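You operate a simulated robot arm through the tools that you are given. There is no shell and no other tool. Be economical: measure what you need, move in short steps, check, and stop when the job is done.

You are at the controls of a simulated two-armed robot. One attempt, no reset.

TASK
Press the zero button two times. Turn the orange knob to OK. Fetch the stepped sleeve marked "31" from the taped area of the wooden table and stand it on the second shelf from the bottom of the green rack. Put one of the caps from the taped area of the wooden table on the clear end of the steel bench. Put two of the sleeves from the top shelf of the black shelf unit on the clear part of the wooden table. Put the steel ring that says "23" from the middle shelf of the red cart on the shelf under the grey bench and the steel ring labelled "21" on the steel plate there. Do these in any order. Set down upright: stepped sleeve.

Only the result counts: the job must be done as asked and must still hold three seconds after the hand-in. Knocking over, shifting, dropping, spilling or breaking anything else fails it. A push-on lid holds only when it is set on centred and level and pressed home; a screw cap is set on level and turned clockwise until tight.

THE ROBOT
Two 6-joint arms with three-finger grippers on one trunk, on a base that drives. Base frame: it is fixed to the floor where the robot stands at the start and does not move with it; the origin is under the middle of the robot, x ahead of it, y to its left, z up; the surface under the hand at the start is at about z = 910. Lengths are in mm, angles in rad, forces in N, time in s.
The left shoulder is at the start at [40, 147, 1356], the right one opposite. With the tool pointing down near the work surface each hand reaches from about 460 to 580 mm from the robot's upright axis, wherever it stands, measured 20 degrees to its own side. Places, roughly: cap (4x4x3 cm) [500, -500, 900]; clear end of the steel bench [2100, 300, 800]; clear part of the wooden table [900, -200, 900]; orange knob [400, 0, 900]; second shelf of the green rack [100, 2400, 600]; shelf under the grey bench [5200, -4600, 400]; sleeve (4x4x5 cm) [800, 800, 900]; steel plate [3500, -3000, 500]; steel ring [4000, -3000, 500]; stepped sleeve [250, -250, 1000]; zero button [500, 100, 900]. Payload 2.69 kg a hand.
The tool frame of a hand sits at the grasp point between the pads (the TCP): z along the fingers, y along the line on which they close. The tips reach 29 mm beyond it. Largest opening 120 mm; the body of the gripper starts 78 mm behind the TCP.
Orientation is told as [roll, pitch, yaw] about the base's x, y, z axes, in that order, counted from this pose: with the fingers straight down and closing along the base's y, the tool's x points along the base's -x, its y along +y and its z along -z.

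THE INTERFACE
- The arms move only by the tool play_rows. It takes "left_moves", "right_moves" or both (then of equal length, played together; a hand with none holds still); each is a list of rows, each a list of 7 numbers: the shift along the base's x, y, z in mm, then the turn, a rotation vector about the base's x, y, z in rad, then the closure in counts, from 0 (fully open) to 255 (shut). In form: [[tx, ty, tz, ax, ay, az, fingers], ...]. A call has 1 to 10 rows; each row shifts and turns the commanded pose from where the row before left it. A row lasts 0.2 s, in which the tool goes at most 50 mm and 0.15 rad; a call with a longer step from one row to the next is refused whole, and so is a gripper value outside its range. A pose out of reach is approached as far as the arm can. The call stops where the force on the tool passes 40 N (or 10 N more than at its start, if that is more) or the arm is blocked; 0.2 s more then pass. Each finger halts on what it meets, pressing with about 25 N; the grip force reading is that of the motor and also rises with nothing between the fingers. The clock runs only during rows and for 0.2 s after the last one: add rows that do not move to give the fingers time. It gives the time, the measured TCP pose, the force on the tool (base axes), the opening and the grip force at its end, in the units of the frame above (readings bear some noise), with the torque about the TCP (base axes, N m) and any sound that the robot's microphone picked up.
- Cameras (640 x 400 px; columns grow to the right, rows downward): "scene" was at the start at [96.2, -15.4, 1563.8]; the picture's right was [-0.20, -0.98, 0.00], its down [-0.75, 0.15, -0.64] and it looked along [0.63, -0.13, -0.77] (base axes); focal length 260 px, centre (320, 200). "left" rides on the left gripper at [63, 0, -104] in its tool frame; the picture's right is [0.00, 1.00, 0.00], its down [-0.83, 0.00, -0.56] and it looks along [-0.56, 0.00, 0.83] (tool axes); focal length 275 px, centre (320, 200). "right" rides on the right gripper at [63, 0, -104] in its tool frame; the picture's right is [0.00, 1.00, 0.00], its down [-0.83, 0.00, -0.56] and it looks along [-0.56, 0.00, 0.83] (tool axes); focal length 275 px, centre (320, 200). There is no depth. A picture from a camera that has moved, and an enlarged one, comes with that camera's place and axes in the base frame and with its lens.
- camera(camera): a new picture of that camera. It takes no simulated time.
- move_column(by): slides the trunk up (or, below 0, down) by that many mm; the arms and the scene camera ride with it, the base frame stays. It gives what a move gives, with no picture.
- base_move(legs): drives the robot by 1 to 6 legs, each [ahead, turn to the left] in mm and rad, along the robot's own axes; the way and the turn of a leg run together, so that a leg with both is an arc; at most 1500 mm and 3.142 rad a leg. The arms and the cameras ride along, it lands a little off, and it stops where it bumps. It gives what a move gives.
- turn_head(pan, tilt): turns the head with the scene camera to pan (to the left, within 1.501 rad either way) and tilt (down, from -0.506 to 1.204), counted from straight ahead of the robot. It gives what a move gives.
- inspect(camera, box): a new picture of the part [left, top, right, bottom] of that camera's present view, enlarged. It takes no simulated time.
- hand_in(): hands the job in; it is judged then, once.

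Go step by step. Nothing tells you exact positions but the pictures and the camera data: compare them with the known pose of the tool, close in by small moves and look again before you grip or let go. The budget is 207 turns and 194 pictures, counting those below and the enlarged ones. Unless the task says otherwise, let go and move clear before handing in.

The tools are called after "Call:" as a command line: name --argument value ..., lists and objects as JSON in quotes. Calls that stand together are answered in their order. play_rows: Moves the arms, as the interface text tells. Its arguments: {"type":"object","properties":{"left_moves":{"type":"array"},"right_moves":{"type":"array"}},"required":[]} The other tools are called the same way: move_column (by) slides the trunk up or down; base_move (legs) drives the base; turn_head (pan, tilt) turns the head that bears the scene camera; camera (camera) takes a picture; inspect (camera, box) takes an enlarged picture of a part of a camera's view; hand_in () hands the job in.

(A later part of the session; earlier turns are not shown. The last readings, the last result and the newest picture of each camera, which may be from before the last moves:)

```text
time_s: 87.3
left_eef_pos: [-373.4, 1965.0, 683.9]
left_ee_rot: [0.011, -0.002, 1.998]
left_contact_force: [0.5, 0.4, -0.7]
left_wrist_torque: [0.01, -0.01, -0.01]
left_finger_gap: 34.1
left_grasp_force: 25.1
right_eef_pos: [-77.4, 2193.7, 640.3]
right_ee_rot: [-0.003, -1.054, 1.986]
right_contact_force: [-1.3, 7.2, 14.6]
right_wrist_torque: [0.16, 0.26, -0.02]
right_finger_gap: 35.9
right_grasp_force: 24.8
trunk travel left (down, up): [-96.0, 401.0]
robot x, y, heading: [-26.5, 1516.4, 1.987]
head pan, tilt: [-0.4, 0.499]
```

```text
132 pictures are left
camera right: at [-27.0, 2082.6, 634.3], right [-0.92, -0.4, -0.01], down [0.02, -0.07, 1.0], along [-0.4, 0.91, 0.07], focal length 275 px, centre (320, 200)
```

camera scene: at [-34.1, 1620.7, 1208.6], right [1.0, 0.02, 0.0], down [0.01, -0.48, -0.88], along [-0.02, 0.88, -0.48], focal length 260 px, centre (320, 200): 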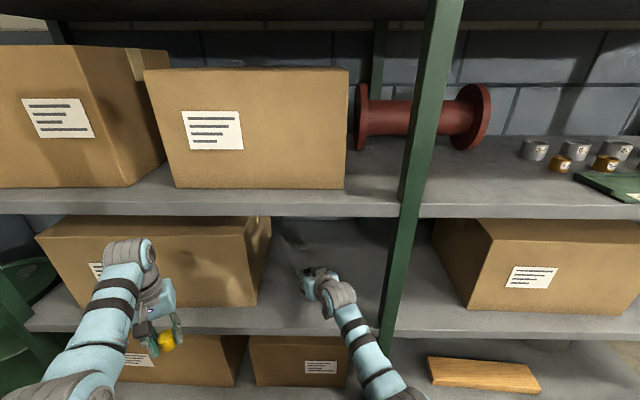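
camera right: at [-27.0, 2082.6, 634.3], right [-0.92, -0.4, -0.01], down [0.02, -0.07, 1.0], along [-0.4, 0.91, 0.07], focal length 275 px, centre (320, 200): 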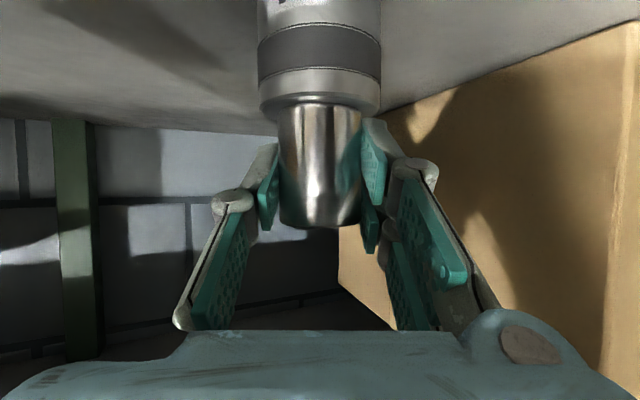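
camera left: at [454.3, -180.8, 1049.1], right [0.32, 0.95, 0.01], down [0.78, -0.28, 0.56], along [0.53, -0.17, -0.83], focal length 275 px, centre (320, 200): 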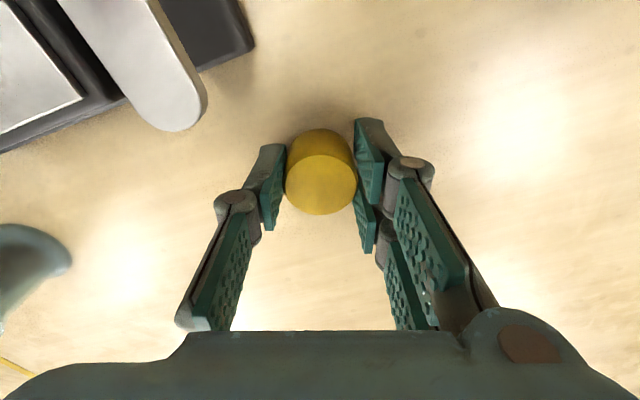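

Contact with the shelf at about z 558. I relax the press, then open.

Call:
play_rows --right_moves '[[0, 0, 2.5, 0, 0, 0, 255], [0, 0, 2, 0, 0, 0, 255], [0, 0, 0, 0, 0, 0, 255]]'

Call:
play_rows --right_moves '[[0, 0, 0, 0, 0, 0, 150], [0, 0, 0, 0, 0, 0, 100], [0, 0, 0, 0, 0, 0, 80], [0, 0, 0, 0, 0, 0, 80]]'

Call:
camera --camera "right"

```text
time_s: 88.2
left_eef_pos: [-373.9, 1967.0, 683.0]
left_ee_rot: [0.014, -0.001, 1.998]
left_contact_force: [0.5, 0.0, -0.2]
left_wrist_torque: [-0.01, -0.01, 0.0]
left_finger_gap: 34.1
left_grasp_force: 24.9
right_eef_pos: [-76.4, 2192.6, 638.2]
right_ee_rot: [0.0, -1.042, 1.981]
right_contact_force: [-1.3, 2.6, 0.2]
right_wrist_torque: [0.09, 0.34, -0.1]
right_finger_gap: 35.9
right_grasp_force: 25.2
trunk travel left (down, up): [-96.0, 401.0]
robot x, y, heading: [-29.7, 1510.1, 1.992]
head pan, tilt: [-0.4, 0.499]
```

```text
time_s: 89.2
left_eef_pos: [-374.3, 1966.6, 683.2]
left_ee_rot: [0.012, -0.001, 1.997]
left_contact_force: [-0.4, -0.2, 0.1]
left_wrist_torque: [0.03, 0.0, 0.01]
left_finger_gap: 33.9
left_grasp_force: 25.5
right_eef_pos: [-76.7, 2194.3, 640.2]
right_ee_rot: [-0.001, -1.046, 1.984]
right_contact_force: [0.0, -0.2, -0.5]
right_wrist_torque: [0.01, 0.02, 0.0]
right_finger_gap: 82.4
right_grasp_force: 0.2
trunk travel left (down, up): [-96.0, 401.0]
robot x, y, heading: [-22.3, 1512.5, 1.986]
head pan, tilt: [-0.4, 0.499]
```

```text
131 pictures are left
camera right: at [-26.8, 2082.2, 636.2], right [-0.92, -0.4, 0.0], down [0.02, -0.06, 1.0], along [-0.4, 0.91, 0.06], focal length 275 px, centre (320, 200)
```

right: 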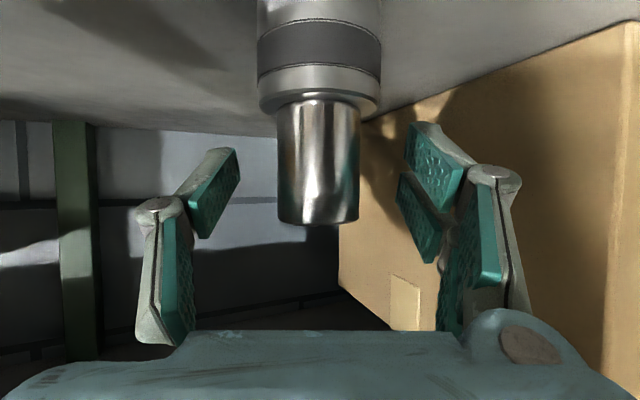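

The sleeve stands free. I raise slightly and back straight out, then view it.

Call:
play_rows --right_moves '[[0, 0, 12, 0, 0, 0, 80], [0, 0, 0, 0, 0, 0, 80]]'

Call:
base_move --legs '[[-260, 0]]'

Call:
camera --camera "scene"

```text
time_s: 89.8
left_eef_pos: [-373.9, 1966.9, 684.0]
left_ee_rot: [0.012, 0.0, 1.999]
left_contact_force: [0.4, 0.0, -0.9]
left_wrist_torque: [0.04, 0.01, 0.0]
left_finger_gap: 34.0
left_grasp_force: 25.1
right_eef_pos: [-76.9, 2194.0, 652.1]
right_ee_rot: [0.002, -1.048, 1.984]
right_contact_force: [0.3, 0.3, -0.1]
right_wrist_torque: [0.0, -0.01, 0.01]
right_finger_gap: 82.2
right_grasp_force: 0.1
trunk travel left (down, up): [-96.0, 401.0]
robot x, y, heading: [-25.5, 1515.7, 1.987]
head pan, tilt: [-0.4, 0.499]
```

```text
time_s: 91.6
left_eef_pos: [-267.8, 1730.4, 684.1]
left_ee_rot: [0.012, -0.001, 1.995]
left_contact_force: [-0.8, -0.7, -0.7]
left_wrist_torque: [0.03, 0.01, 0.0]
left_finger_gap: 34.2
left_grasp_force: 25.5
right_eef_pos: [27.5, 1958.6, 651.1]
right_ee_rot: [0.001, -1.048, 1.983]
right_contact_force: [-0.3, -0.5, 1.4]
right_wrist_torque: [-0.03, -0.02, 0.0]
right_finger_gap: 82.3
right_grasp_force: 0.0
trunk travel left (down, up): [-96.0, 401.0]
robot x, y, heading: [79.9, 1277.4, 1.984]
head pan, tilt: [-0.4, 0.499]
```

```text
130 pictures are left
camera scene: at [70.3, 1386.4, 1208.3], right [1.0, 0.02, 0.0], down [0.01, -0.48, -0.88], along [-0.01, 0.88, -0.48], focal length 260 px, centre (320, 200)
```

scene: 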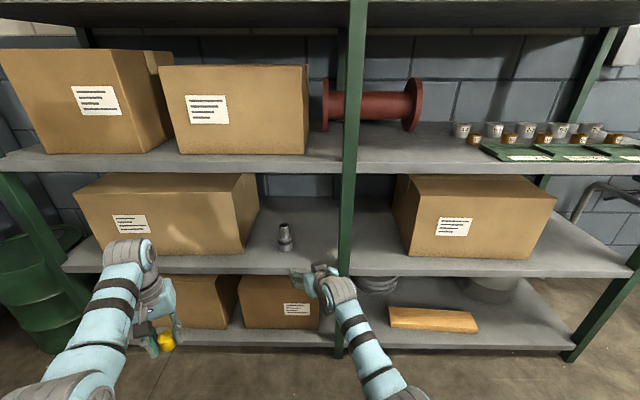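

Sleeve 31 stands on shelf two. Now I raise the trunk, un-tilt the right hand, and drive east along the aisle toward the steel bench with the cap.

Call:
move_column --by 390

Call:
play_rows --right_moves '[[5, -12, 5, -0.137, -0.06, 0, 0], [5, -12, 5, -0.137, -0.06, 0, 0], [5, -12, 5, -0.137, -0.06, 0, 0], [5, -12, 0, -0.137, -0.06, 0, 0], [5, -12, 0, -0.137, -0.06, 0, 0], [5, -12, 0, -0.137, -0.06, 0, 0], [0, -10, 0, -0.137, -0.06, 0, 0], [0, 0, 0, 0, 0, 0, 0]]'

Call:
base_move --legs '[[0, -1.8], [1400, 0]]'

Call:
turn_head --pan -0.6 --tilt 0.45

Call:
camera --camera "scene"

```text
time_s: 95.3
left_eef_pos: [-269.0, 1731.8, 1074.8]
left_ee_rot: [0.012, 0.0, 1.998]
left_contact_force: [0.0, -0.6, -1.0]
left_wrist_torque: [0.03, 0.01, -0.02]
left_finger_gap: 33.9
left_grasp_force: 25.2
right_eef_pos: [27.1, 1958.0, 1042.5]
right_ee_rot: [0.0, -1.046, 1.984]
right_contact_force: [0.4, 1.3, -0.1]
right_wrist_torque: [0.01, -0.01, 0.02]
right_finger_gap: 82.3
right_grasp_force: 0.0
trunk travel left (down, up): [-486.0, 11.0]
robot x, y, heading: [77.0, 1278.7, 1.989]
head pan, tilt: [-0.4, 0.499]
```

```text
time_s: 97.2
left_eef_pos: [-269.5, 1731.7, 1073.7]
left_ee_rot: [0.012, -0.002, 1.996]
left_contact_force: [-0.2, -0.1, -0.2]
left_wrist_torque: [0.01, 0.0, 0.01]
left_finger_gap: 33.8
left_grasp_force: 25.6
right_eef_pos: [56.8, 1876.9, 1057.3]
right_ee_rot: [-0.002, 0.002, 1.983]
right_contact_force: [0.3, 0.1, 0.1]
right_wrist_torque: [0.0, 0.01, -0.03]
right_finger_gap: 120.1
right_grasp_force: 0.1
trunk travel left (down, up): [-486.0, 11.0]
robot x, y, heading: [79.9, 1280.7, 1.983]
head pan, tilt: [-0.4, 0.499]
```

```text
time_s: 108.6
left_eef_pos: [2014.5, 1688.2, 1074.6]
left_ee_rot: [0.009, 0.001, 0.141]
left_contact_force: [0.6, 0.1, -0.5]
left_wrist_torque: [-0.02, -0.02, 0.01]
left_finger_gap: 34.0
left_grasp_force: 25.1
right_eef_pos: [2061.4, 1333.7, 1057.5]
right_ee_rot: [-0.001, -0.001, 0.125]
right_contact_force: [0.0, -0.5, 0.4]
right_wrist_torque: [-0.01, -0.04, -0.01]
right_finger_gap: 119.8
right_grasp_force: 0.0
trunk travel left (down, up): [-486.0, 11.0]
robot x, y, heading: [1477.6, 1484.1, 0.125]
head pan, tilt: [-0.4, 0.499]
```

```text
time_s: 109.3
left_eef_pos: [2015.0, 1688.2, 1073.7]
left_ee_rot: [0.012, -0.001, 0.139]
left_contact_force: [-0.1, 0.3, -0.1]
left_wrist_torque: [0.0, 0.0, 0.01]
left_finger_gap: 34.1
left_grasp_force: 24.8
right_eef_pos: [2060.9, 1333.6, 1057.7]
right_ee_rot: [-0.001, 0.001, 0.126]
right_contact_force: [-0.2, -0.6, -0.6]
right_wrist_torque: [-0.01, -0.01, 0.02]
right_finger_gap: 119.9
right_grasp_force: 0.0
trunk travel left (down, up): [-486.0, 11.0]
robot x, y, heading: [1481.1, 1479.3, 0.13]
head pan, tilt: [-0.6, 0.45]
```

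```text
129 pictures are left
camera scene: at [1586.7, 1445.1, 1603.5], right [-0.45, -0.89, 0.0], down [-0.39, 0.2, -0.9], along [0.8, -0.41, -0.44], focal length 260 px, centre (320, 200)
```

scene: 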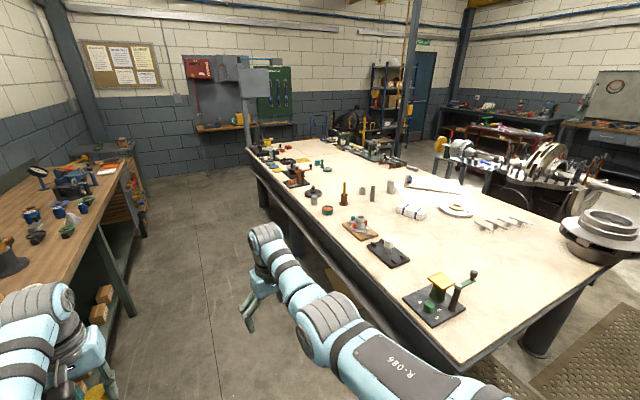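

The bench's near end is clear around [1950, 340]. I turn south, drive between the units, and then face the bench.

Call:
base_move --legs '[[0, -1.744], [1285, 0], [0, 1.614]]'

Call:
turn_head --pan 0.1 --tilt 0.8

Call:
camera --camera "scene"

Call:
camera --camera "left"

```text
time_s: 113.6
left_eef_pos: [1634.7, 944.5, 1065.9]
left_ee_rot: [0.01, 0.017, -1.533]
left_contact_force: [1.2, 0.3, -1.2]
left_wrist_torque: [-0.01, 0.0, 0.01]
left_finger_gap: 34.0
left_grasp_force: 24.9
right_eef_pos: [1270.1, 933.2, 1049.1]
right_ee_rot: [0.0, 0.016, -1.551]
right_contact_force: [0.6, -0.4, 0.3]
right_wrist_torque: [0.03, 0.03, -0.02]
right_finger_gap: 119.8
right_grasp_force: 0.0
trunk travel left (down, up): [-486.0, 11.0]
robot x, y, heading: [1482.8, 1484.8, -1.549]
head pan, tilt: [-0.6, 0.45]
stopped in leg 1: the robot was blocked; the commanded pose is now the measured one
```

```text
time_s: 114.7
left_eef_pos: [1631.8, 945.1, 1066.6]
left_ee_rot: [0.014, 0.012, -1.535]
left_contact_force: [-0.4, -0.2, -1.0]
left_wrist_torque: [0.0, -0.01, -0.02]
left_finger_gap: 34.1
left_grasp_force: 25.1
right_eef_pos: [1268.7, 933.8, 1050.2]
right_ee_rot: [0.003, 0.013, -1.552]
right_contact_force: [0.1, 0.0, 0.6]
right_wrist_torque: [0.02, 0.03, -0.01]
right_finger_gap: 120.0
right_grasp_force: 0.0
trunk travel left (down, up): [-486.0, 11.0]
robot x, y, heading: [1480.0, 1480.9, -1.546]
head pan, tilt: [0.099, 0.799]
```

```text
128 pictures are left
camera scene: at [1492.9, 1404.4, 1576.5], right [-0.99, -0.12, 0.0], down [-0.09, 0.7, -0.71], along [0.08, -0.7, -0.71], focal length 260 px, centre (320, 200)
```

scene: 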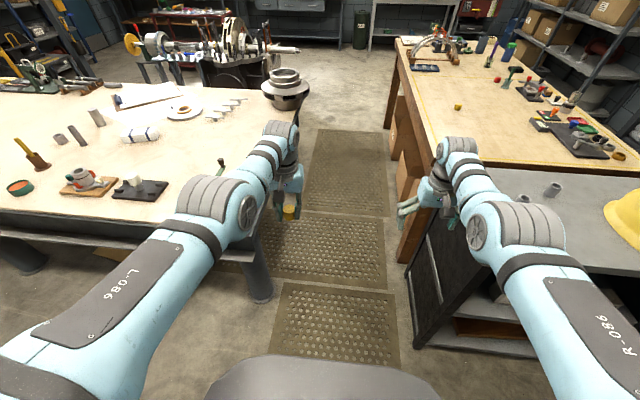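

```text
127 pictures are left
camera left: at [1629.0, 1005.6, 1170.8], right [1.0, 0.03, 0.01], down [0.02, -0.84, 0.54], along [0.03, -0.54, -0.84], focal length 275 px, centre (320, 200)
```

left: 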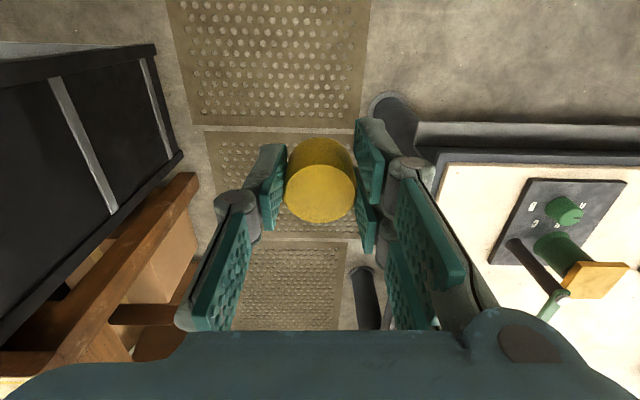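

The turn stopped a little early, for no visible reason; the aisle south is about 680 mm wide (x≈1083–1764). I continue carefully along its middle.

Call:
base_move --legs '[[0, -0.14], [480, 0], [0, 0.115]]'

Call:
camera --camera "scene"

```text
time_s: 118.8
left_eef_pos: [1545.8, 437.5, 1064.0]
left_ee_rot: [0.018, 0.017, -1.571]
left_contact_force: [0.5, 0.0, -0.5]
left_wrist_torque: [-0.03, -0.01, -0.01]
left_finger_gap: 34.1
left_grasp_force: 25.0
right_eef_pos: [1184.3, 440.4, 1047.1]
right_ee_rot: [0.006, 0.018, -1.589]
right_contact_force: [0.0, -0.1, 1.3]
right_wrist_torque: [-0.03, 0.04, 0.01]
right_finger_gap: 120.0
right_grasp_force: 0.1
trunk travel left (down, up): [-486.0, 11.0]
robot x, y, heading: [1421.2, 997.0, -1.585]
head pan, tilt: [0.099, 0.799]
```

```text
126 pictures are left
camera scene: at [1422.8, 897.8, 1578.0], right [-1.0, -0.08, 0.0], down [-0.06, 0.71, -0.7], along [0.06, -0.7, -0.72], focal length 260 px, centre (320, 200)
```

scene: 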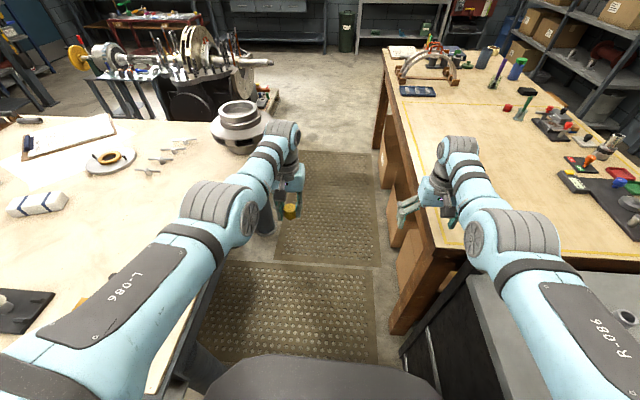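

Passing through fine. On to y≈210 at mid-aisle, then turn left to face the bench end.

Call:
base_move --legs '[[0, 0.048], [788, 0], [0, 1.53]]'

Call:
camera --camera "scene"

Call:
camera --camera "left"

```text
time_s: 127.2
left_eef_pos: [2007.9, 324.2, 1059.8]
left_ee_rot: [0.013, 0.017, 0.015]
left_contact_force: [0.3, -0.4, 0.5]
left_wrist_torque: [0.0, -0.01, -0.01]
left_finger_gap: 34.0
left_grasp_force: 24.4
right_eef_pos: [2011.1, -36.3, 1043.5]
right_ee_rot: [0.001, 0.018, 0.0]
right_contact_force: [0.2, 0.3, 1.0]
right_wrist_torque: [0.03, 0.02, 0.04]
right_finger_gap: 120.2
right_grasp_force: 0.1
trunk travel left (down, up): [-486.0, 11.0]
robot x, y, heading: [1448.9, 186.1, 0.002]
head pan, tilt: [0.099, 0.799]
```

```text
125 pictures are left
camera scene: at [1551.4, 194.9, 1577.9], right [0.1, -0.99, 0.0], down [-0.71, -0.07, -0.7], along [0.69, 0.07, -0.72], focal length 260 px, centre (320, 200)
```

scene: 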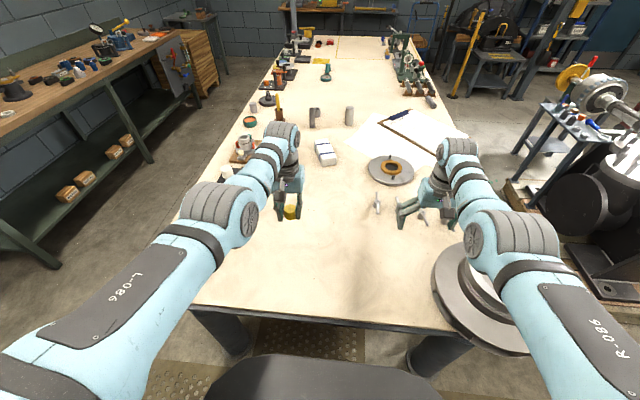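

```text
124 pictures are left
camera left: at [1947.3, 322.4, 1164.8], right [-0.01, 1.0, 0.01], down [0.84, 0.0, 0.54], along [0.54, 0.02, -0.84], focal length 275 px, centre (320, 200)
```

left: 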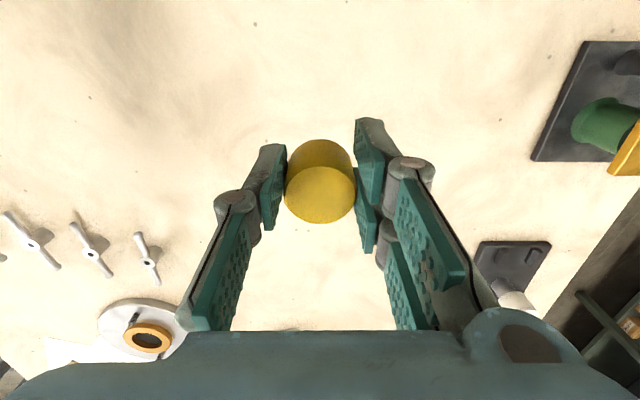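

Below the cap is clear bench. I lower the trunk 130 mm and look again to gauge the surface height.

Call:
move_column --by -130

Call:
play_rows --left_moves '[[0, 0, -25, 0, 0, 0, 255], [0, 0, -25, 0, 0, 0, 255], [0, 0, 0, 0, 0, 0, 255]]'

Call:
camera --camera "left"

Call:
camera --camera "scene"

```text
time_s: 128.8
left_eef_pos: [2005.6, 324.4, 924.5]
left_ee_rot: [0.014, 0.019, 0.016]
left_contact_force: [0.0, -0.2, -0.5]
left_wrist_torque: [0.02, -0.02, -0.03]
left_finger_gap: 33.8
left_grasp_force: 24.9
right_eef_pos: [2010.7, -36.5, 908.8]
right_ee_rot: [0.003, 0.016, 0.0]
right_contact_force: [0.4, -0.2, 0.2]
right_wrist_torque: [0.01, 0.0, -0.02]
right_finger_gap: 120.1
right_grasp_force: 0.1
trunk travel left (down, up): [-356.0, 141.0]
robot x, y, heading: [1445.8, 187.2, 0.005]
head pan, tilt: [0.099, 0.799]
```

```text
time_s: 129.6
left_eef_pos: [1998.3, 327.2, 877.1]
left_ee_rot: [0.013, 0.018, 0.015]
left_contact_force: [-0.7, 0.6, 0.6]
left_wrist_torque: [0.01, 0.02, 0.02]
left_finger_gap: 33.8
left_grasp_force: 24.9
left hand out of reach, approached as far as the arm can: row 1, 2
right_eef_pos: [2009.8, -36.4, 909.3]
right_ee_rot: [0.002, 0.016, 0.001]
right_contact_force: [0.7, 0.3, -0.2]
right_wrist_torque: [0.0, 0.04, 0.02]
right_finger_gap: 120.0
right_grasp_force: 0.1
trunk travel left (down, up): [-356.0, 141.0]
robot x, y, heading: [1450.5, 185.1, 0.006]
head pan, tilt: [0.099, 0.799]
```

```text
123 pictures are left
camera left: at [1936.7, 324.7, 981.8], right [-0.01, 1.0, 0.01], down [0.84, 0.0, 0.54], along [0.54, 0.02, -0.84], focal length 275 px, centre (320, 200)
```

left: 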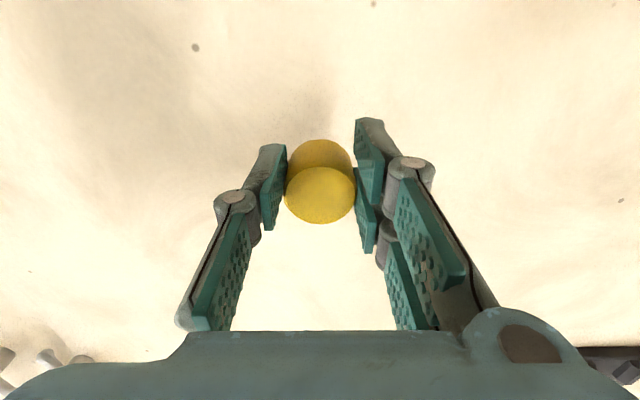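

```text
122 pictures are left
camera scene: at [1551.4, 194.9, 1447.2], right [0.1, -0.99, 0.0], down [-0.71, -0.07, -0.7], along [0.69, 0.07, -0.72], focal length 260 px, centre (320, 200)
```

scene: 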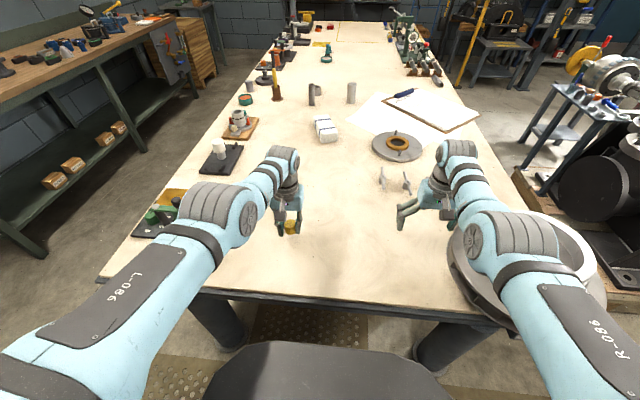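

I lower slowly toward contact.

Call:
play_rows --left_moves '[[0, 0, -5, 0, 0, 0, 255], [0, 0, -5, 0, 0, 0, 255], [0, 0, -5, 0, 0, 0, 255], [0, 0, -4, 0, 0, 0, 255], [0, 0, -4, 0, 0, 0, 255], [0, 0, -3, 0, 0, 0, 255], [0, 0, 0, 0, 0, 0, 255]]'

Call:
inspect --camera "scene" --box '[250, 180, 340, 250]'

```text
time_s: 131.2
left_eef_pos: [1991.3, 330.2, 852.8]
left_ee_rot: [0.016, 0.017, 0.017]
left_contact_force: [0.4, 0.5, 0.4]
left_wrist_torque: [0.01, 0.03, 0.01]
left_finger_gap: 34.1
left_grasp_force: 24.7
left hand out of reach, approached as far as the arm can: row 4
right_eef_pos: [2010.2, -36.3, 909.8]
right_ee_rot: [0.001, 0.018, 0.0]
right_contact_force: [-0.4, -0.7, -0.5]
right_wrist_torque: [0.01, 0.02, -0.01]
right_finger_gap: 119.9
right_grasp_force: 0.1
trunk travel left (down, up): [-356.0, 141.0]
robot x, y, heading: [1452.5, 185.5, 0.007]
head pan, tilt: [0.099, 0.799]
```

```text
5.71 times, centred on (295, 215) of scene
camera zoom: at [1551.6, 195.2, 1447.2], right [0.1, -0.99, 0.0], down [-0.71, -0.07, -0.7], along [0.69, 0.07, -0.72], focal length 1486 px, centre (463, 114)
```

zoom: 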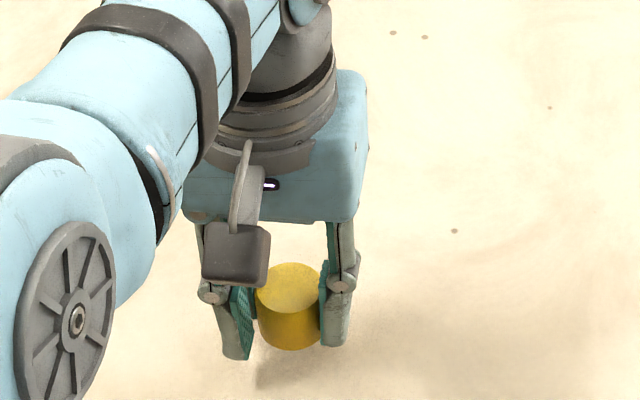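

Still a small gap; continue down.

Call:
play_rows --left_moves '[[0, 0, -4, 0, 0, 0, 255], [0, 0, -3, 0, 0, 0, 255], [0, 0, -3, 0, 0, 0, 255], [0, 0, -2, 0, 0, 0, 255], [0, 0, -2, 0, 0, 0, 255], [0, 0, -2, 0, 0, 0, 255], [0, 0, 0, 0, 0, 0, 255]]'

Call:
inspect --camera "scene" --box '[250, 180, 340, 250]'

```text
time_s: 132.8
left_eef_pos: [1986.2, 330.3, 839.2]
left_ee_rot: [0.013, 0.018, 0.015]
left_contact_force: [-0.8, -0.9, 0.0]
left_wrist_torque: [-0.01, 0.02, 0.02]
left_finger_gap: 33.8
left_grasp_force: 24.7
left hand out of reach, approached as far as the arm can: row 1, 6
right_eef_pos: [2010.4, -36.4, 908.8]
right_ee_rot: [0.001, 0.017, 0.001]
right_contact_force: [0.3, 1.1, 0.0]
right_wrist_torque: [0.02, 0.02, 0.02]
right_finger_gap: 120.2
right_grasp_force: 0.1
trunk travel left (down, up): [-356.0, 141.0]
robot x, y, heading: [1449.3, 189.1, -0.002]
head pan, tilt: [0.099, 0.799]
```

```text
5.71 times, centred on (295, 215) of scene
camera zoom: at [1551.6, 195.2, 1447.2], right [0.1, -0.99, 0.0], down [-0.71, -0.07, -0.7], along [0.69, 0.07, -0.72], focal length 1486 px, centre (463, 114)
```

zoom: 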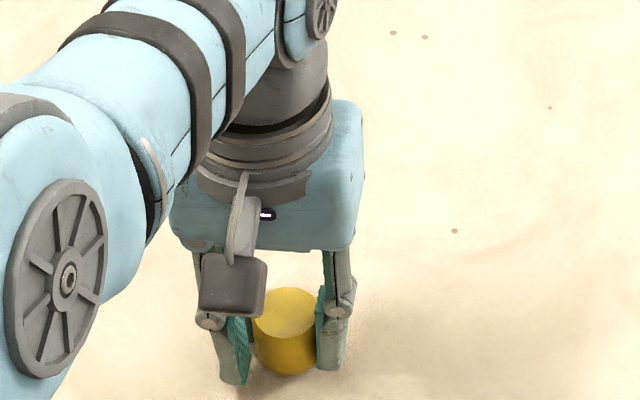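

Call:
play_rows --left_moves '[[-1, 0, -2, 0, 0, 0, 255], [0, 0, -2, 0, 0, 0, 255], [-1, 0, -2, 0, 0, 0, 255], [0, 0, -2, 0, 0, 0, 255], [0, 0, 0, 0, 0, 0, 255]]'

Call:
inspect --camera "scene" --box '[250, 180, 340, 250]'

```text
time_s: 134.0
left_eef_pos: [1983.8, 330.4, 832.3]
left_ee_rot: [0.013, 0.014, 0.015]
left_contact_force: [6.0, 1.2, 16.3]
left_wrist_torque: [-0.03, -0.46, 0.03]
left_finger_gap: 33.8
left_grasp_force: 25.2
right_eef_pos: [2009.8, -36.4, 908.5]
right_ee_rot: [0.002, 0.016, 0.001]
right_contact_force: [0.3, -0.2, -0.8]
right_wrist_torque: [-0.02, 0.01, 0.0]
right_finger_gap: 120.1
right_grasp_force: 0.0
trunk travel left (down, up): [-356.0, 141.0]
robot x, y, heading: [1452.3, 185.1, 0.007]
head pan, tilt: [0.099, 0.799]
```

```text
5.71 times, centred on (295, 215) of scene
camera zoom: at [1550.0, 194.8, 1447.4], right [0.1, -0.99, 0.0], down [-0.71, -0.07, -0.7], along [0.69, 0.07, -0.72], focal length 1486 px, centre (463, 114)
```

zoom: 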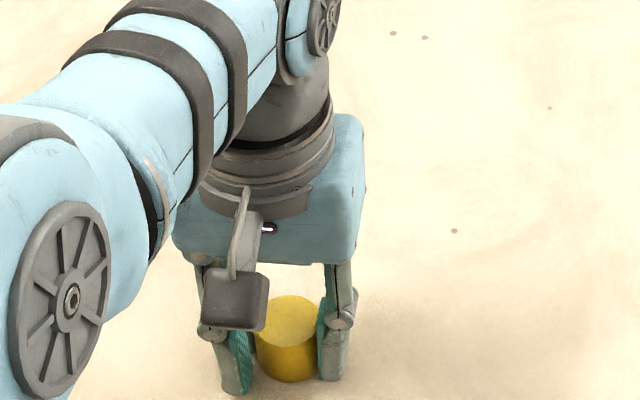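

Contact at bench z≈798. I relax, open, and lift away.

Call:
play_rows --left_moves '[[0, 0, 2.5, 0, 0, 0, 255], [0, 0, 0, 0, 0, 0, 170], [0, 0, 0, 0, 0, 0, 120], [0, 0, 0, 0, 0, 0, 90], [0, 0, 25, 0, 0, 0, 90], [3, 0, 40, 0, 0, 0, 90], [5, 0, 40, 0, 0, 0, 60], [0, 0, 0, 0, 0, 0, 0]]'

Call:
move_column --by 130

Call:
camera --camera "left"

```text
time_s: 135.8
left_eef_pos: [2008.5, 327.1, 935.6]
left_ee_rot: [0.013, 0.022, 0.015]
left_contact_force: [-0.3, -0.3, 1.0]
left_wrist_torque: [-0.03, -0.01, -0.05]
left_finger_gap: 120.0
left_grasp_force: 0.0
left hand out of reach, approached as far as the arm can: row 5, 6
right_eef_pos: [2012.2, -35.9, 910.0]
right_ee_rot: [0.002, 0.016, 0.0]
right_contact_force: [0.1, -0.5, -1.2]
right_wrist_torque: [-0.01, -0.02, 0.01]
right_finger_gap: 119.8
right_grasp_force: 0.1
trunk travel left (down, up): [-356.0, 141.0]
robot x, y, heading: [1449.0, 186.7, 0.007]
head pan, tilt: [0.099, 0.799]
```

```text
time_s: 137.4
left_eef_pos: [2007.0, 326.5, 1065.4]
left_ee_rot: [0.014, 0.02, 0.016]
left_contact_force: [-0.6, 0.5, -0.3]
left_wrist_torque: [0.0, 0.03, -0.04]
left_finger_gap: 119.9
left_grasp_force: 0.0
right_eef_pos: [2010.5, -38.2, 1039.3]
right_ee_rot: [0.002, 0.017, 0.001]
right_contact_force: [0.3, 0.0, 0.0]
right_wrist_torque: [0.01, -0.02, 0.0]
right_finger_gap: 120.2
right_grasp_force: 0.1
trunk travel left (down, up): [-486.0, 11.0]
robot x, y, heading: [1446.8, 188.1, -0.0]
head pan, tilt: [0.099, 0.799]
```

```text
118 pictures are left
camera left: at [1947.4, 325.1, 1170.8], right [-0.01, 1.0, 0.01], down [0.84, 0.0, 0.54], along [0.54, 0.02, -0.84], focal length 275 px, centre (320, 200)
```

left: 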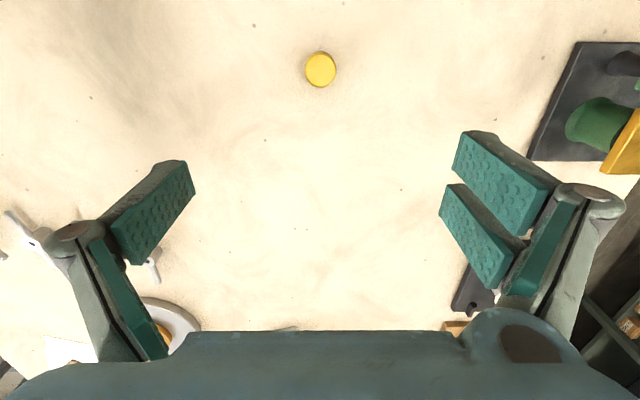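

The cap is on the bench. Now the black unit's sleeves: I turn north, drive up the aisle, and face west.

Call:
base_move --legs '[[0, 1.616], [550, 0], [0, 1.526]]'

Call:
turn_head --pan 0 --tilt 0.8

Call:
camera --camera "scene"

Call:
camera --camera "left"

Call:
camera --camera "right"

```text
time_s: 142.6
left_eef_pos: [1283.3, 849.8, 1105.6]
left_ee_rot: [-0.009, -0.153, 1.649]
left_contact_force: [-0.1, -4.7, -1.3]
left_wrist_torque: [0.41, -0.02, 0.04]
left_finger_gap: 119.9
left_grasp_force: 0.1
right_eef_pos: [1640.0, 831.8, 1040.9]
right_ee_rot: [0.001, -0.021, 1.627]
right_contact_force: [0.4, -1.7, 0.4]
right_wrist_torque: [0.11, 0.03, 0.02]
right_finger_gap: 119.8
right_grasp_force: 0.1
trunk travel left (down, up): [-486.0, 11.0]
robot x, y, heading: [1444.7, 258.3, 1.612]
head pan, tilt: [0.099, 0.799]
stopped in leg 2: the robot was blocked; the commanded pose is now the measured one
```

```text
time_s: 143.3
left_eef_pos: [1279.2, 827.3, 1077.8]
left_ee_rot: [0.007, -0.053, 1.645]
left_contact_force: [-0.5, -0.3, 1.0]
left_wrist_torque: [-0.01, 0.01, 0.0]
left_finger_gap: 120.1
left_grasp_force: 0.0
right_eef_pos: [1638.6, 835.0, 1037.7]
right_ee_rot: [0.002, -0.014, 1.627]
right_contact_force: [0.9, -0.2, 0.0]
right_wrist_torque: [-0.02, 0.0, 0.03]
right_finger_gap: 119.8
right_grasp_force: 0.1
trunk travel left (down, up): [-486.0, 11.0]
robot x, y, heading: [1446.4, 256.7, 1.612]
head pan, tilt: [0.0, 0.799]
```

```text
117 pictures are left
camera scene: at [1443.7, 360.3, 1577.8], right [1.0, 0.04, 0.0], down [0.03, -0.72, -0.7], along [-0.03, 0.7, -0.72], focal length 260 px, centre (320, 200)
```

scene: 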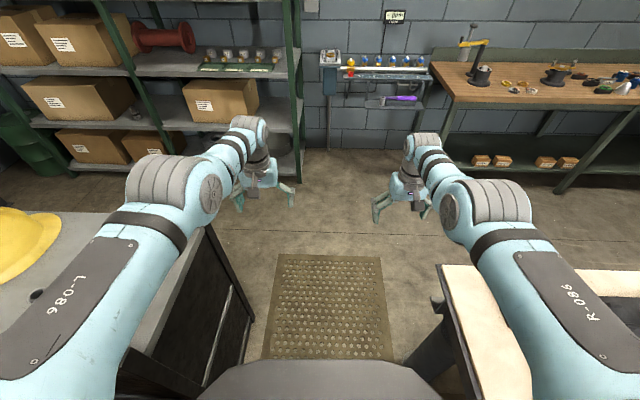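

```text
116 pictures are left
camera left: at [1285.0, 759.6, 1177.2], right [-1.0, -0.07, 0.01], down [-0.05, 0.8, 0.6], along [-0.05, 0.6, -0.8], focal length 275 px, centre (320, 200)
```

left: 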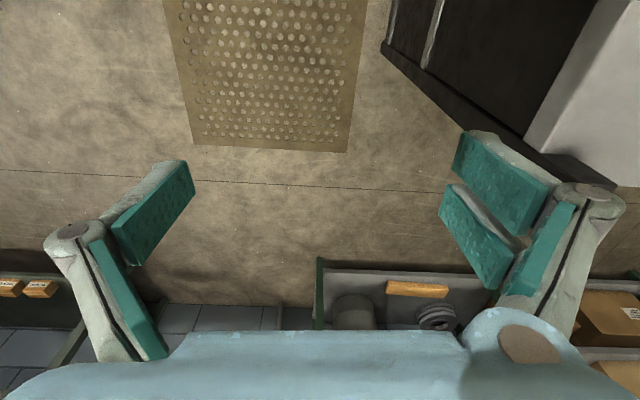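

```text
115 pictures are left
camera right: at [1643.8, 770.7, 1140.3], right [-1.0, -0.06, 0.0], down [-0.05, 0.82, 0.57], along [-0.04, 0.57, -0.82], focal length 275 px, centre (320, 200)
```

right: 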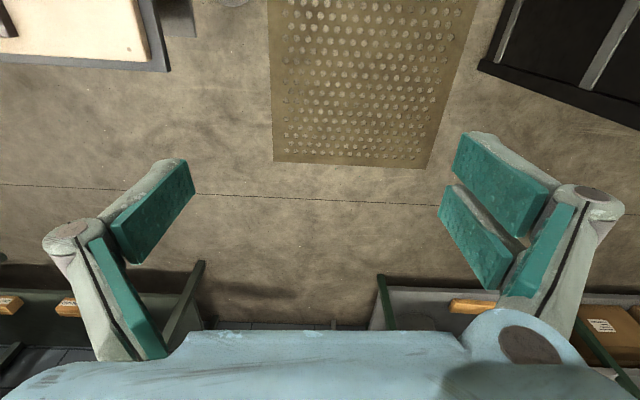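

Something stopped the robot; the left arm was disturbed. I look left at the black unit before moving on.

Call:
turn_head --pan 1.2 --tilt 0.75

Call:
camera --camera "scene"

Call:
turn_head --pan -0.9 --tilt 0.85

Call:
camera --camera "scene"

```text
time_s: 144.7
left_eef_pos: [1278.5, 826.6, 1078.5]
left_ee_rot: [0.007, -0.057, 1.646]
left_contact_force: [0.0, 0.6, -1.1]
left_wrist_torque: [-0.01, -0.06, -0.02]
left_finger_gap: 119.8
left_grasp_force: 0.0
right_eef_pos: [1638.1, 832.8, 1038.8]
right_ee_rot: [0.003, -0.014, 1.629]
right_contact_force: [-0.6, 0.3, 0.6]
right_wrist_torque: [0.02, -0.01, -0.03]
right_finger_gap: 119.9
right_grasp_force: 0.1
trunk travel left (down, up): [-486.0, 11.0]
robot x, y, heading: [1448.1, 260.8, 1.613]
head pan, tilt: [1.201, 0.75]
```

```text
114 pictures are left
camera scene: at [1367.9, 304.3, 1581.9], right [0.32, 0.95, 0.0], down [0.65, -0.22, -0.73], along [-0.69, 0.24, -0.68], focal length 260 px, centre (320, 200)
```

scene: 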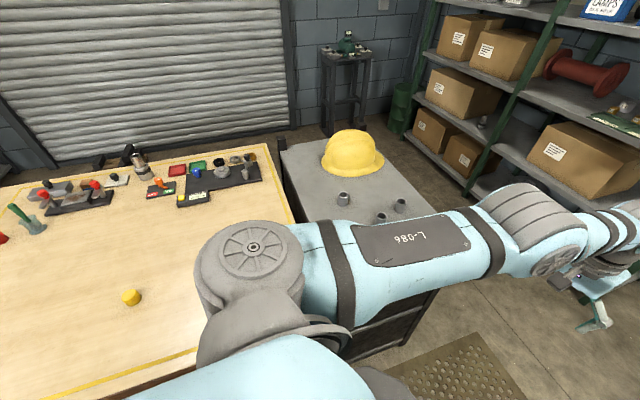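

```text
time_s: 146.7
left_eef_pos: [1278.8, 826.4, 1079.0]
left_ee_rot: [0.004, -0.057, 1.646]
left_contact_force: [-0.4, 0.6, 0.2]
left_wrist_torque: [-0.01, 0.0, 0.03]
left_finger_gap: 119.8
left_grasp_force: 0.1
right_eef_pos: [1638.9, 832.8, 1039.6]
right_ee_rot: [0.003, -0.013, 1.628]
right_contact_force: [-0.5, -0.5, 0.2]
right_wrist_torque: [0.0, 0.02, -0.01]
right_finger_gap: 120.0
right_grasp_force: 0.0
trunk travel left (down, up): [-486.0, 11.0]
robot x, y, heading: [1447.1, 257.9, 1.614]
head pan, tilt: [-0.901, 0.85]
```

```text
113 pictures are left
camera scene: at [1505.4, 328.6, 1573.9], right [0.65, -0.76, 0.0], down [-0.57, -0.49, -0.66], along [0.5, 0.43, -0.75], focal length 260 px, centre (320, 200)
```

scene: 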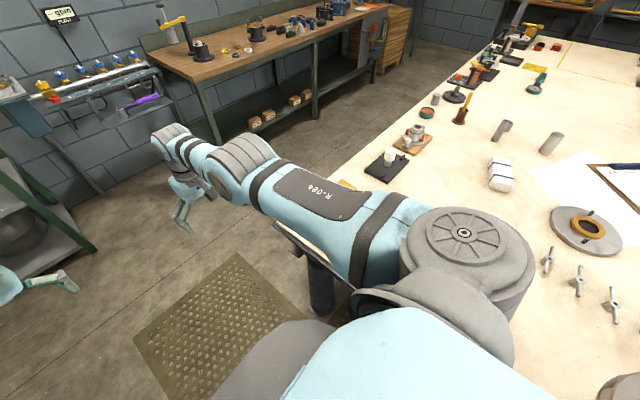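

The unit and its three sleeves are untouched and nothing seems in contact; the arms were near their stretch limit. I bring both hands to a more relaxed pose and proceed in shorter legs.

Call:
play_rows --left_moves '[[0, -20, -25, -0.057, -0.003, 0, 0], [0, -20, -25, 0, 0, 0, 0], [0, -15, -20, 0, 0, 0, 0], [0, 0, 0, 0, 0, 0, 0]]' --right_moves '[[0, -20, -15, -0.013, 0, 0, 0], [0, -20, -15, 0, 0, 0, 0], [0, -20, -10, 0, 0, 0, 0], [0, 0, 0, 0, 0, 0, 0]]'

Call:
base_move --legs '[[240, 0], [240, 0]]'

```text
time_s: 147.7
left_eef_pos: [1280.1, 798.9, 999.5]
left_ee_rot: [0.005, 0.006, 1.647]
left_contact_force: [0.5, 0.1, -0.6]
left_wrist_torque: [-0.02, 0.0, 0.0]
left_finger_gap: 120.0
left_grasp_force: 0.0
left hand out of reach, approached as far as the arm can: row 1, 2, 3
right_eef_pos: [1636.7, 816.1, 989.2]
right_ee_rot: [0.001, 0.003, 1.627]
right_contact_force: [-0.7, 0.0, -0.3]
right_wrist_torque: [0.0, 0.02, 0.02]
right_finger_gap: 120.2
right_grasp_force: 0.1
right hand out of reach, approached as far as the arm can: row 1, 2, 3
trunk travel left (down, up): [-486.0, 11.0]
robot x, y, heading: [1442.9, 257.1, 1.61]
head pan, tilt: [-0.901, 0.85]
```

```text
time_s: 150.8
left_eef_pos: [1260.0, 1273.9, 1005.0]
left_ee_rot: [0.008, 0.002, 1.644]
left_contact_force: [-0.4, 0.4, 0.0]
left_wrist_torque: [0.03, 0.0, -0.03]
left_finger_gap: 120.0
left_grasp_force: 0.1
right_eef_pos: [1619.1, 1290.9, 993.6]
right_ee_rot: [0.001, -0.004, 1.625]
right_contact_force: [0.0, -0.3, 0.1]
right_wrist_torque: [0.01, 0.02, 0.0]
right_finger_gap: 120.1
right_grasp_force: 0.1
trunk travel left (down, up): [-486.0, 11.0]
robot x, y, heading: [1426.9, 741.9, 1.609]
head pan, tilt: [-0.901, 0.85]
```

That worked. Now turn left to face the unit (west).

Call:
base_move --legs '[[0, 1.53]]'

Call:
turn_head --pan 0 --tilt 0.85

Call:
camera --camera "scene"

Call:
camera --camera "left"

Call:
camera --camera "right"

```text
time_s: 154.9
left_eef_pos: [878.0, 605.5, 997.7]
left_ee_rot: [0.007, 0.01, -3.131]
left_contact_force: [0.0, 0.5, 0.4]
left_wrist_torque: [-0.03, -0.06, 0.03]
left_finger_gap: 119.9
left_grasp_force: 0.1
right_eef_pos: [882.5, 965.5, 985.9]
right_ee_rot: [0.0, 0.005, 3.136]
right_contact_force: [-0.5, 0.2, 1.0]
right_wrist_torque: [-0.03, 0.02, -0.01]
right_finger_gap: 120.1
right_grasp_force: 0.1
trunk travel left (down, up): [-486.0, 11.0]
robot x, y, heading: [1428.1, 741.9, 3.119]
head pan, tilt: [-0.901, 0.85]
```

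```text
time_s: 156.1
left_eef_pos: [880.0, 613.8, 995.2]
left_ee_rot: [0.014, 0.009, -3.128]
left_contact_force: [-0.3, 0.4, 0.8]
left_wrist_torque: [0.0, 0.03, -0.02]
left_finger_gap: 120.0
left_grasp_force: 0.1
right_eef_pos: [883.2, 973.2, 982.1]
right_ee_rot: [0.008, 0.004, 3.136]
right_contact_force: [-0.4, 0.8, 0.1]
right_wrist_torque: [0.01, 0.03, -0.02]
right_finger_gap: 120.1
right_grasp_force: 0.0
trunk travel left (down, up): [-486.0, 11.0]
robot x, y, heading: [1426.9, 741.3, 3.126]
head pan, tilt: [0.0, 0.85]
```

```text
112 pictures are left
camera scene: at [1328.3, 728.1, 1572.8], right [0.02, 1.0, 0.01], down [0.75, -0.01, -0.66], along [-0.66, 0.02, -0.75], focal length 260 px, centre (320, 200)
```

scene: 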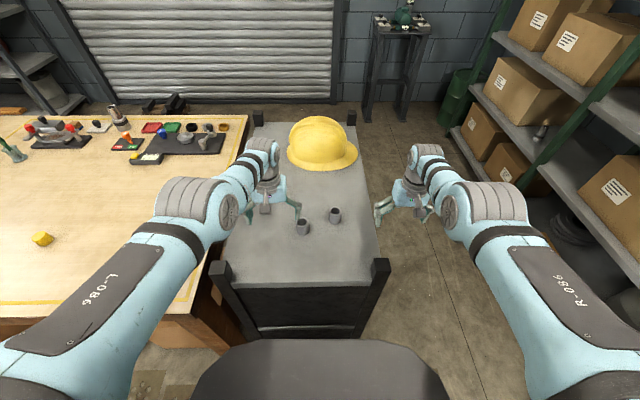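

```text
111 pictures are left
camera left: at [942.1, 615.8, 1099.9], right [0.01, -1.0, 0.01], down [-0.84, 0.0, 0.55], along [-0.55, -0.02, -0.84], focal length 275 px, centre (320, 200)
```

left: 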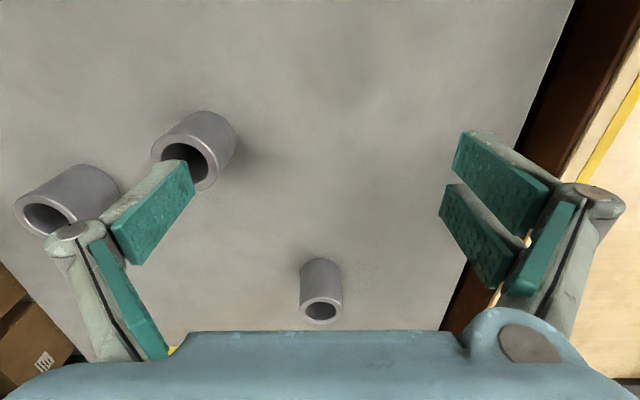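

```text
110 pictures are left
camera right: at [947.1, 973.7, 1085.1], right [0.0, -1.0, 0.01], down [-0.83, 0.01, 0.55], along [-0.55, -0.01, -0.83], focal length 275 px, centre (320, 200)
```

right: 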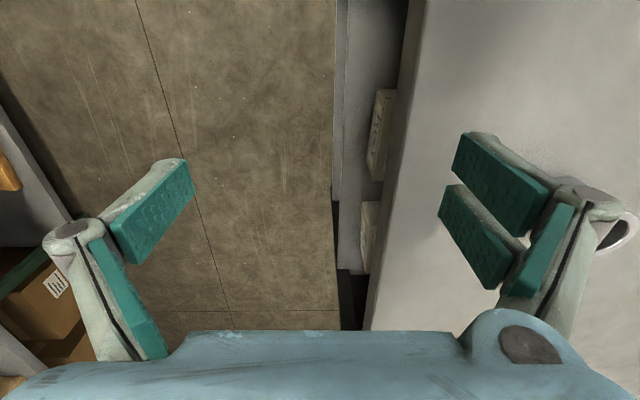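

Sleeves stand at about A [864, 690], B [825, 793], C [731, 611], tops near z 950. I'll take A with the left hand: raise it, inch forward and turn slightly right.

Call:
play_rows --left_moves '[[0, 0, 30, 0, 0, 0, 0], [0, 0, 20, 0, 0, 0, 0], [0, 0, 0, 0, 0, 0, 0]]' --right_moves '[[0, 0, 30, 0, 0, 0, 0], [0, 0, 20, 0, 0, 0, 0], [0, 0, 0, 0, 0, 0, 0]]'

Call:
base_move --legs '[[40, 0], [0, -0.19]]'

Call:
camera --camera "left"

```text
time_s: 156.9
left_eef_pos: [869.5, 614.4, 1043.7]
left_ee_rot: [0.017, 0.012, -3.129]
left_contact_force: [0.3, 0.7, -0.4]
left_wrist_torque: [0.0, 0.02, -0.02]
left_finger_gap: 120.0
left_grasp_force: 0.0
left hand out of reach, approached as far as the arm can: row 1, 2
right_eef_pos: [871.9, 973.0, 1030.2]
right_ee_rot: [0.008, 0.007, 3.135]
right_contact_force: [0.2, -0.5, -0.2]
right_wrist_torque: [0.01, 0.02, -0.01]
right_finger_gap: 120.0
right_grasp_force: 0.0
right hand out of reach, approached as far as the arm can: row 1, 2
trunk travel left (down, up): [-486.0, 11.0]
robot x, y, heading: [1425.2, 741.7, 3.123]
head pan, tilt: [0.0, 0.85]
```

```text
time_s: 158.5
left_eef_pos: [815.7, 723.0, 1044.4]
left_ee_rot: [0.014, 0.011, 2.963]
left_contact_force: [0.8, -0.1, 0.1]
left_wrist_torque: [0.04, 0.0, 0.02]
left_finger_gap: 120.2
left_grasp_force: 0.1
right_eef_pos: [887.4, 1073.5, 1030.3]
right_ee_rot: [0.006, 0.006, 2.944]
right_contact_force: [0.4, -0.5, -0.3]
right_wrist_torque: [0.0, 0.05, -0.01]
right_finger_gap: 119.9
right_grasp_force: 0.1
trunk travel left (down, up): [-486.0, 11.0]
robot x, y, heading: [1386.0, 742.6, 2.931]
head pan, tilt: [0.0, 0.85]
```

```text
109 pictures are left
camera left: at [877.8, 712.8, 1148.3], right [-0.18, -0.98, 0.01], down [-0.82, 0.16, 0.55], along [-0.54, 0.09, -0.84], focal length 275 px, centre (320, 200)
```

left: 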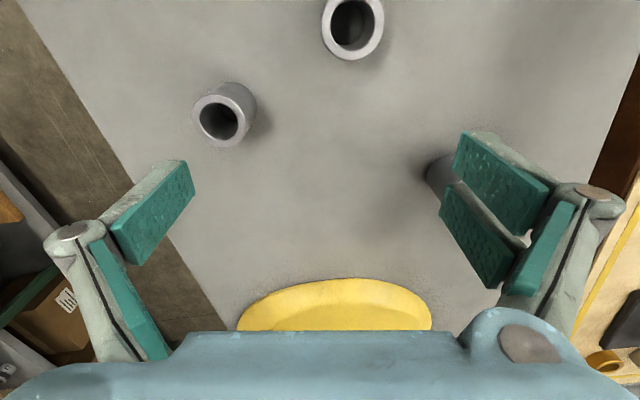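

Refined A ≈ [869, 692]. I narrow the fingers, move sideways off B first, then pull in and down.

Call:
play_rows --left_moves '[[0, -20, 0, 0, 0, 0, 90], [15, -12, -10, 0, 0, 0, 90], [20, 0, -20, 0, 0, 0, 90], [17, 0, -20, 0, 0, 0, 90], [0, 0, 0, 0, 0, 0, 90]]'

Call:
camera --camera "left"

```text
time_s: 159.7
left_eef_pos: [825.2, 704.6, 978.9]
left_ee_rot: [0.016, 0.014, 2.965]
left_contact_force: [0.3, -1.4, -1.1]
left_wrist_torque: [-0.02, -0.01, -0.02]
left_finger_gap: 77.6
left_grasp_force: 0.0
left hand out of reach, approached as far as the arm can: row 1, 2, 3, 4
right_eef_pos: [885.8, 1074.1, 1025.3]
right_ee_rot: [0.01, 0.008, 2.944]
right_contact_force: [-0.4, -0.5, -0.3]
right_wrist_torque: [-0.01, -0.03, 0.0]
right_finger_gap: 119.8
right_grasp_force: 0.0
trunk travel left (down, up): [-486.0, 11.0]
robot x, y, heading: [1384.7, 745.4, 2.926]
head pan, tilt: [0.0, 0.85]
```

```text
108 pictures are left
camera left: at [887.0, 695.5, 1082.6], right [-0.18, -0.98, 0.01], down [-0.82, 0.16, 0.54], along [-0.54, 0.09, -0.84], focal length 275 px, centre (320, 200)
```

left: 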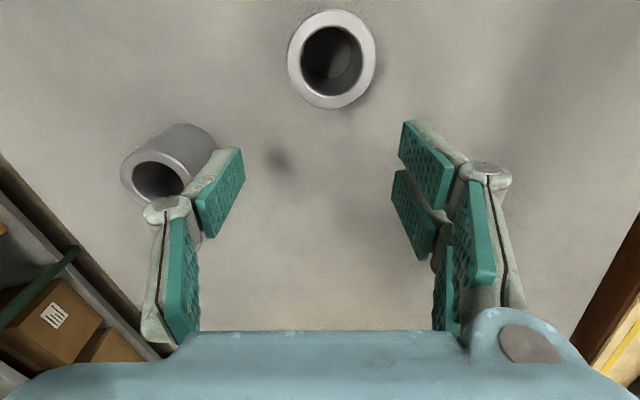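

The left arm seems held by a joint limit in this posture. I swing it outward to its easy region, pull in there, then come across to A.

Call:
play_rows --left_moves '[[-6, -30, 5, 0, 0, 0, 90], [-6, -30, 5, 0, 0, 0, 90], [21, -5, 5, 0, 0, 0, 90], [22, -5, 0, 0, 0, 0, 90], [0, 0, 0, 0, 0, 0, 90]]'

Call:
play_rows --left_moves '[[4, 20, 0, 0, 0, 0, 90], [4, 20, 0, 0, 0, 0, 90], [4, 15, 0, 0, 0, 0, 90], [0, 0, 0, 0, 0, 0, 90]]'

Call:
camera --camera "left"

```text
time_s: 160.9
left_eef_pos: [807.5, 645.7, 980.6]
left_ee_rot: [0.014, 0.014, 2.965]
left_contact_force: [-0.2, -0.5, -0.3]
left_wrist_torque: [0.0, -0.01, -0.02]
left_finger_gap: 77.9
left_grasp_force: 0.1
left hand out of reach, approached as far as the arm can: row 1, 3, 4
right_eef_pos: [886.2, 1074.2, 1025.7]
right_ee_rot: [0.01, 0.007, 2.943]
right_contact_force: [0.2, -0.4, 0.3]
right_wrist_torque: [-0.02, -0.03, 0.01]
right_finger_gap: 119.9
right_grasp_force: 0.0
trunk travel left (down, up): [-486.0, 11.0]
robot x, y, heading: [1386.7, 740.9, 2.929]
head pan, tilt: [0.0, 0.85]
```

```text
time_s: 161.9
left_eef_pos: [821.2, 701.5, 980.9]
left_ee_rot: [0.014, 0.012, 2.964]
left_contact_force: [0.2, 0.7, 0.1]
left_wrist_torque: [-0.02, 0.0, -0.01]
left_finger_gap: 77.4
left_grasp_force: 0.1
right_eef_pos: [886.9, 1073.8, 1026.9]
right_ee_rot: [0.01, 0.008, 2.944]
right_contact_force: [0.2, 0.1, 0.9]
right_wrist_torque: [0.01, 0.01, -0.02]
right_finger_gap: 120.1
right_grasp_force: 0.2
trunk travel left (down, up): [-486.0, 11.0]
robot x, y, heading: [1387.8, 738.3, 2.926]
head pan, tilt: [0.0, 0.85]
```

```text
107 pictures are left
camera left: at [883.5, 691.7, 1085.0], right [-0.18, -0.98, 0.01], down [-0.82, 0.16, 0.55], along [-0.54, 0.09, -0.84], focal length 275 px, centre (320, 200)
```

left: 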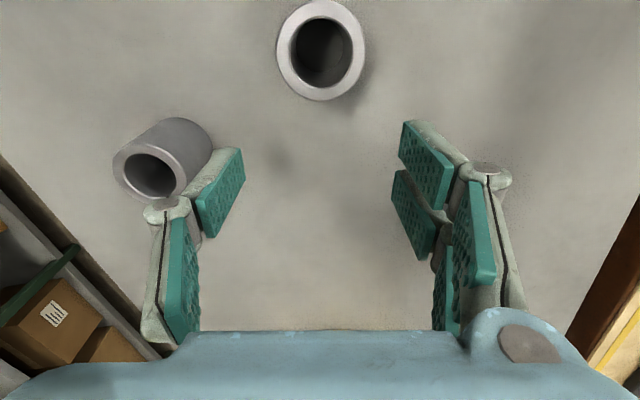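

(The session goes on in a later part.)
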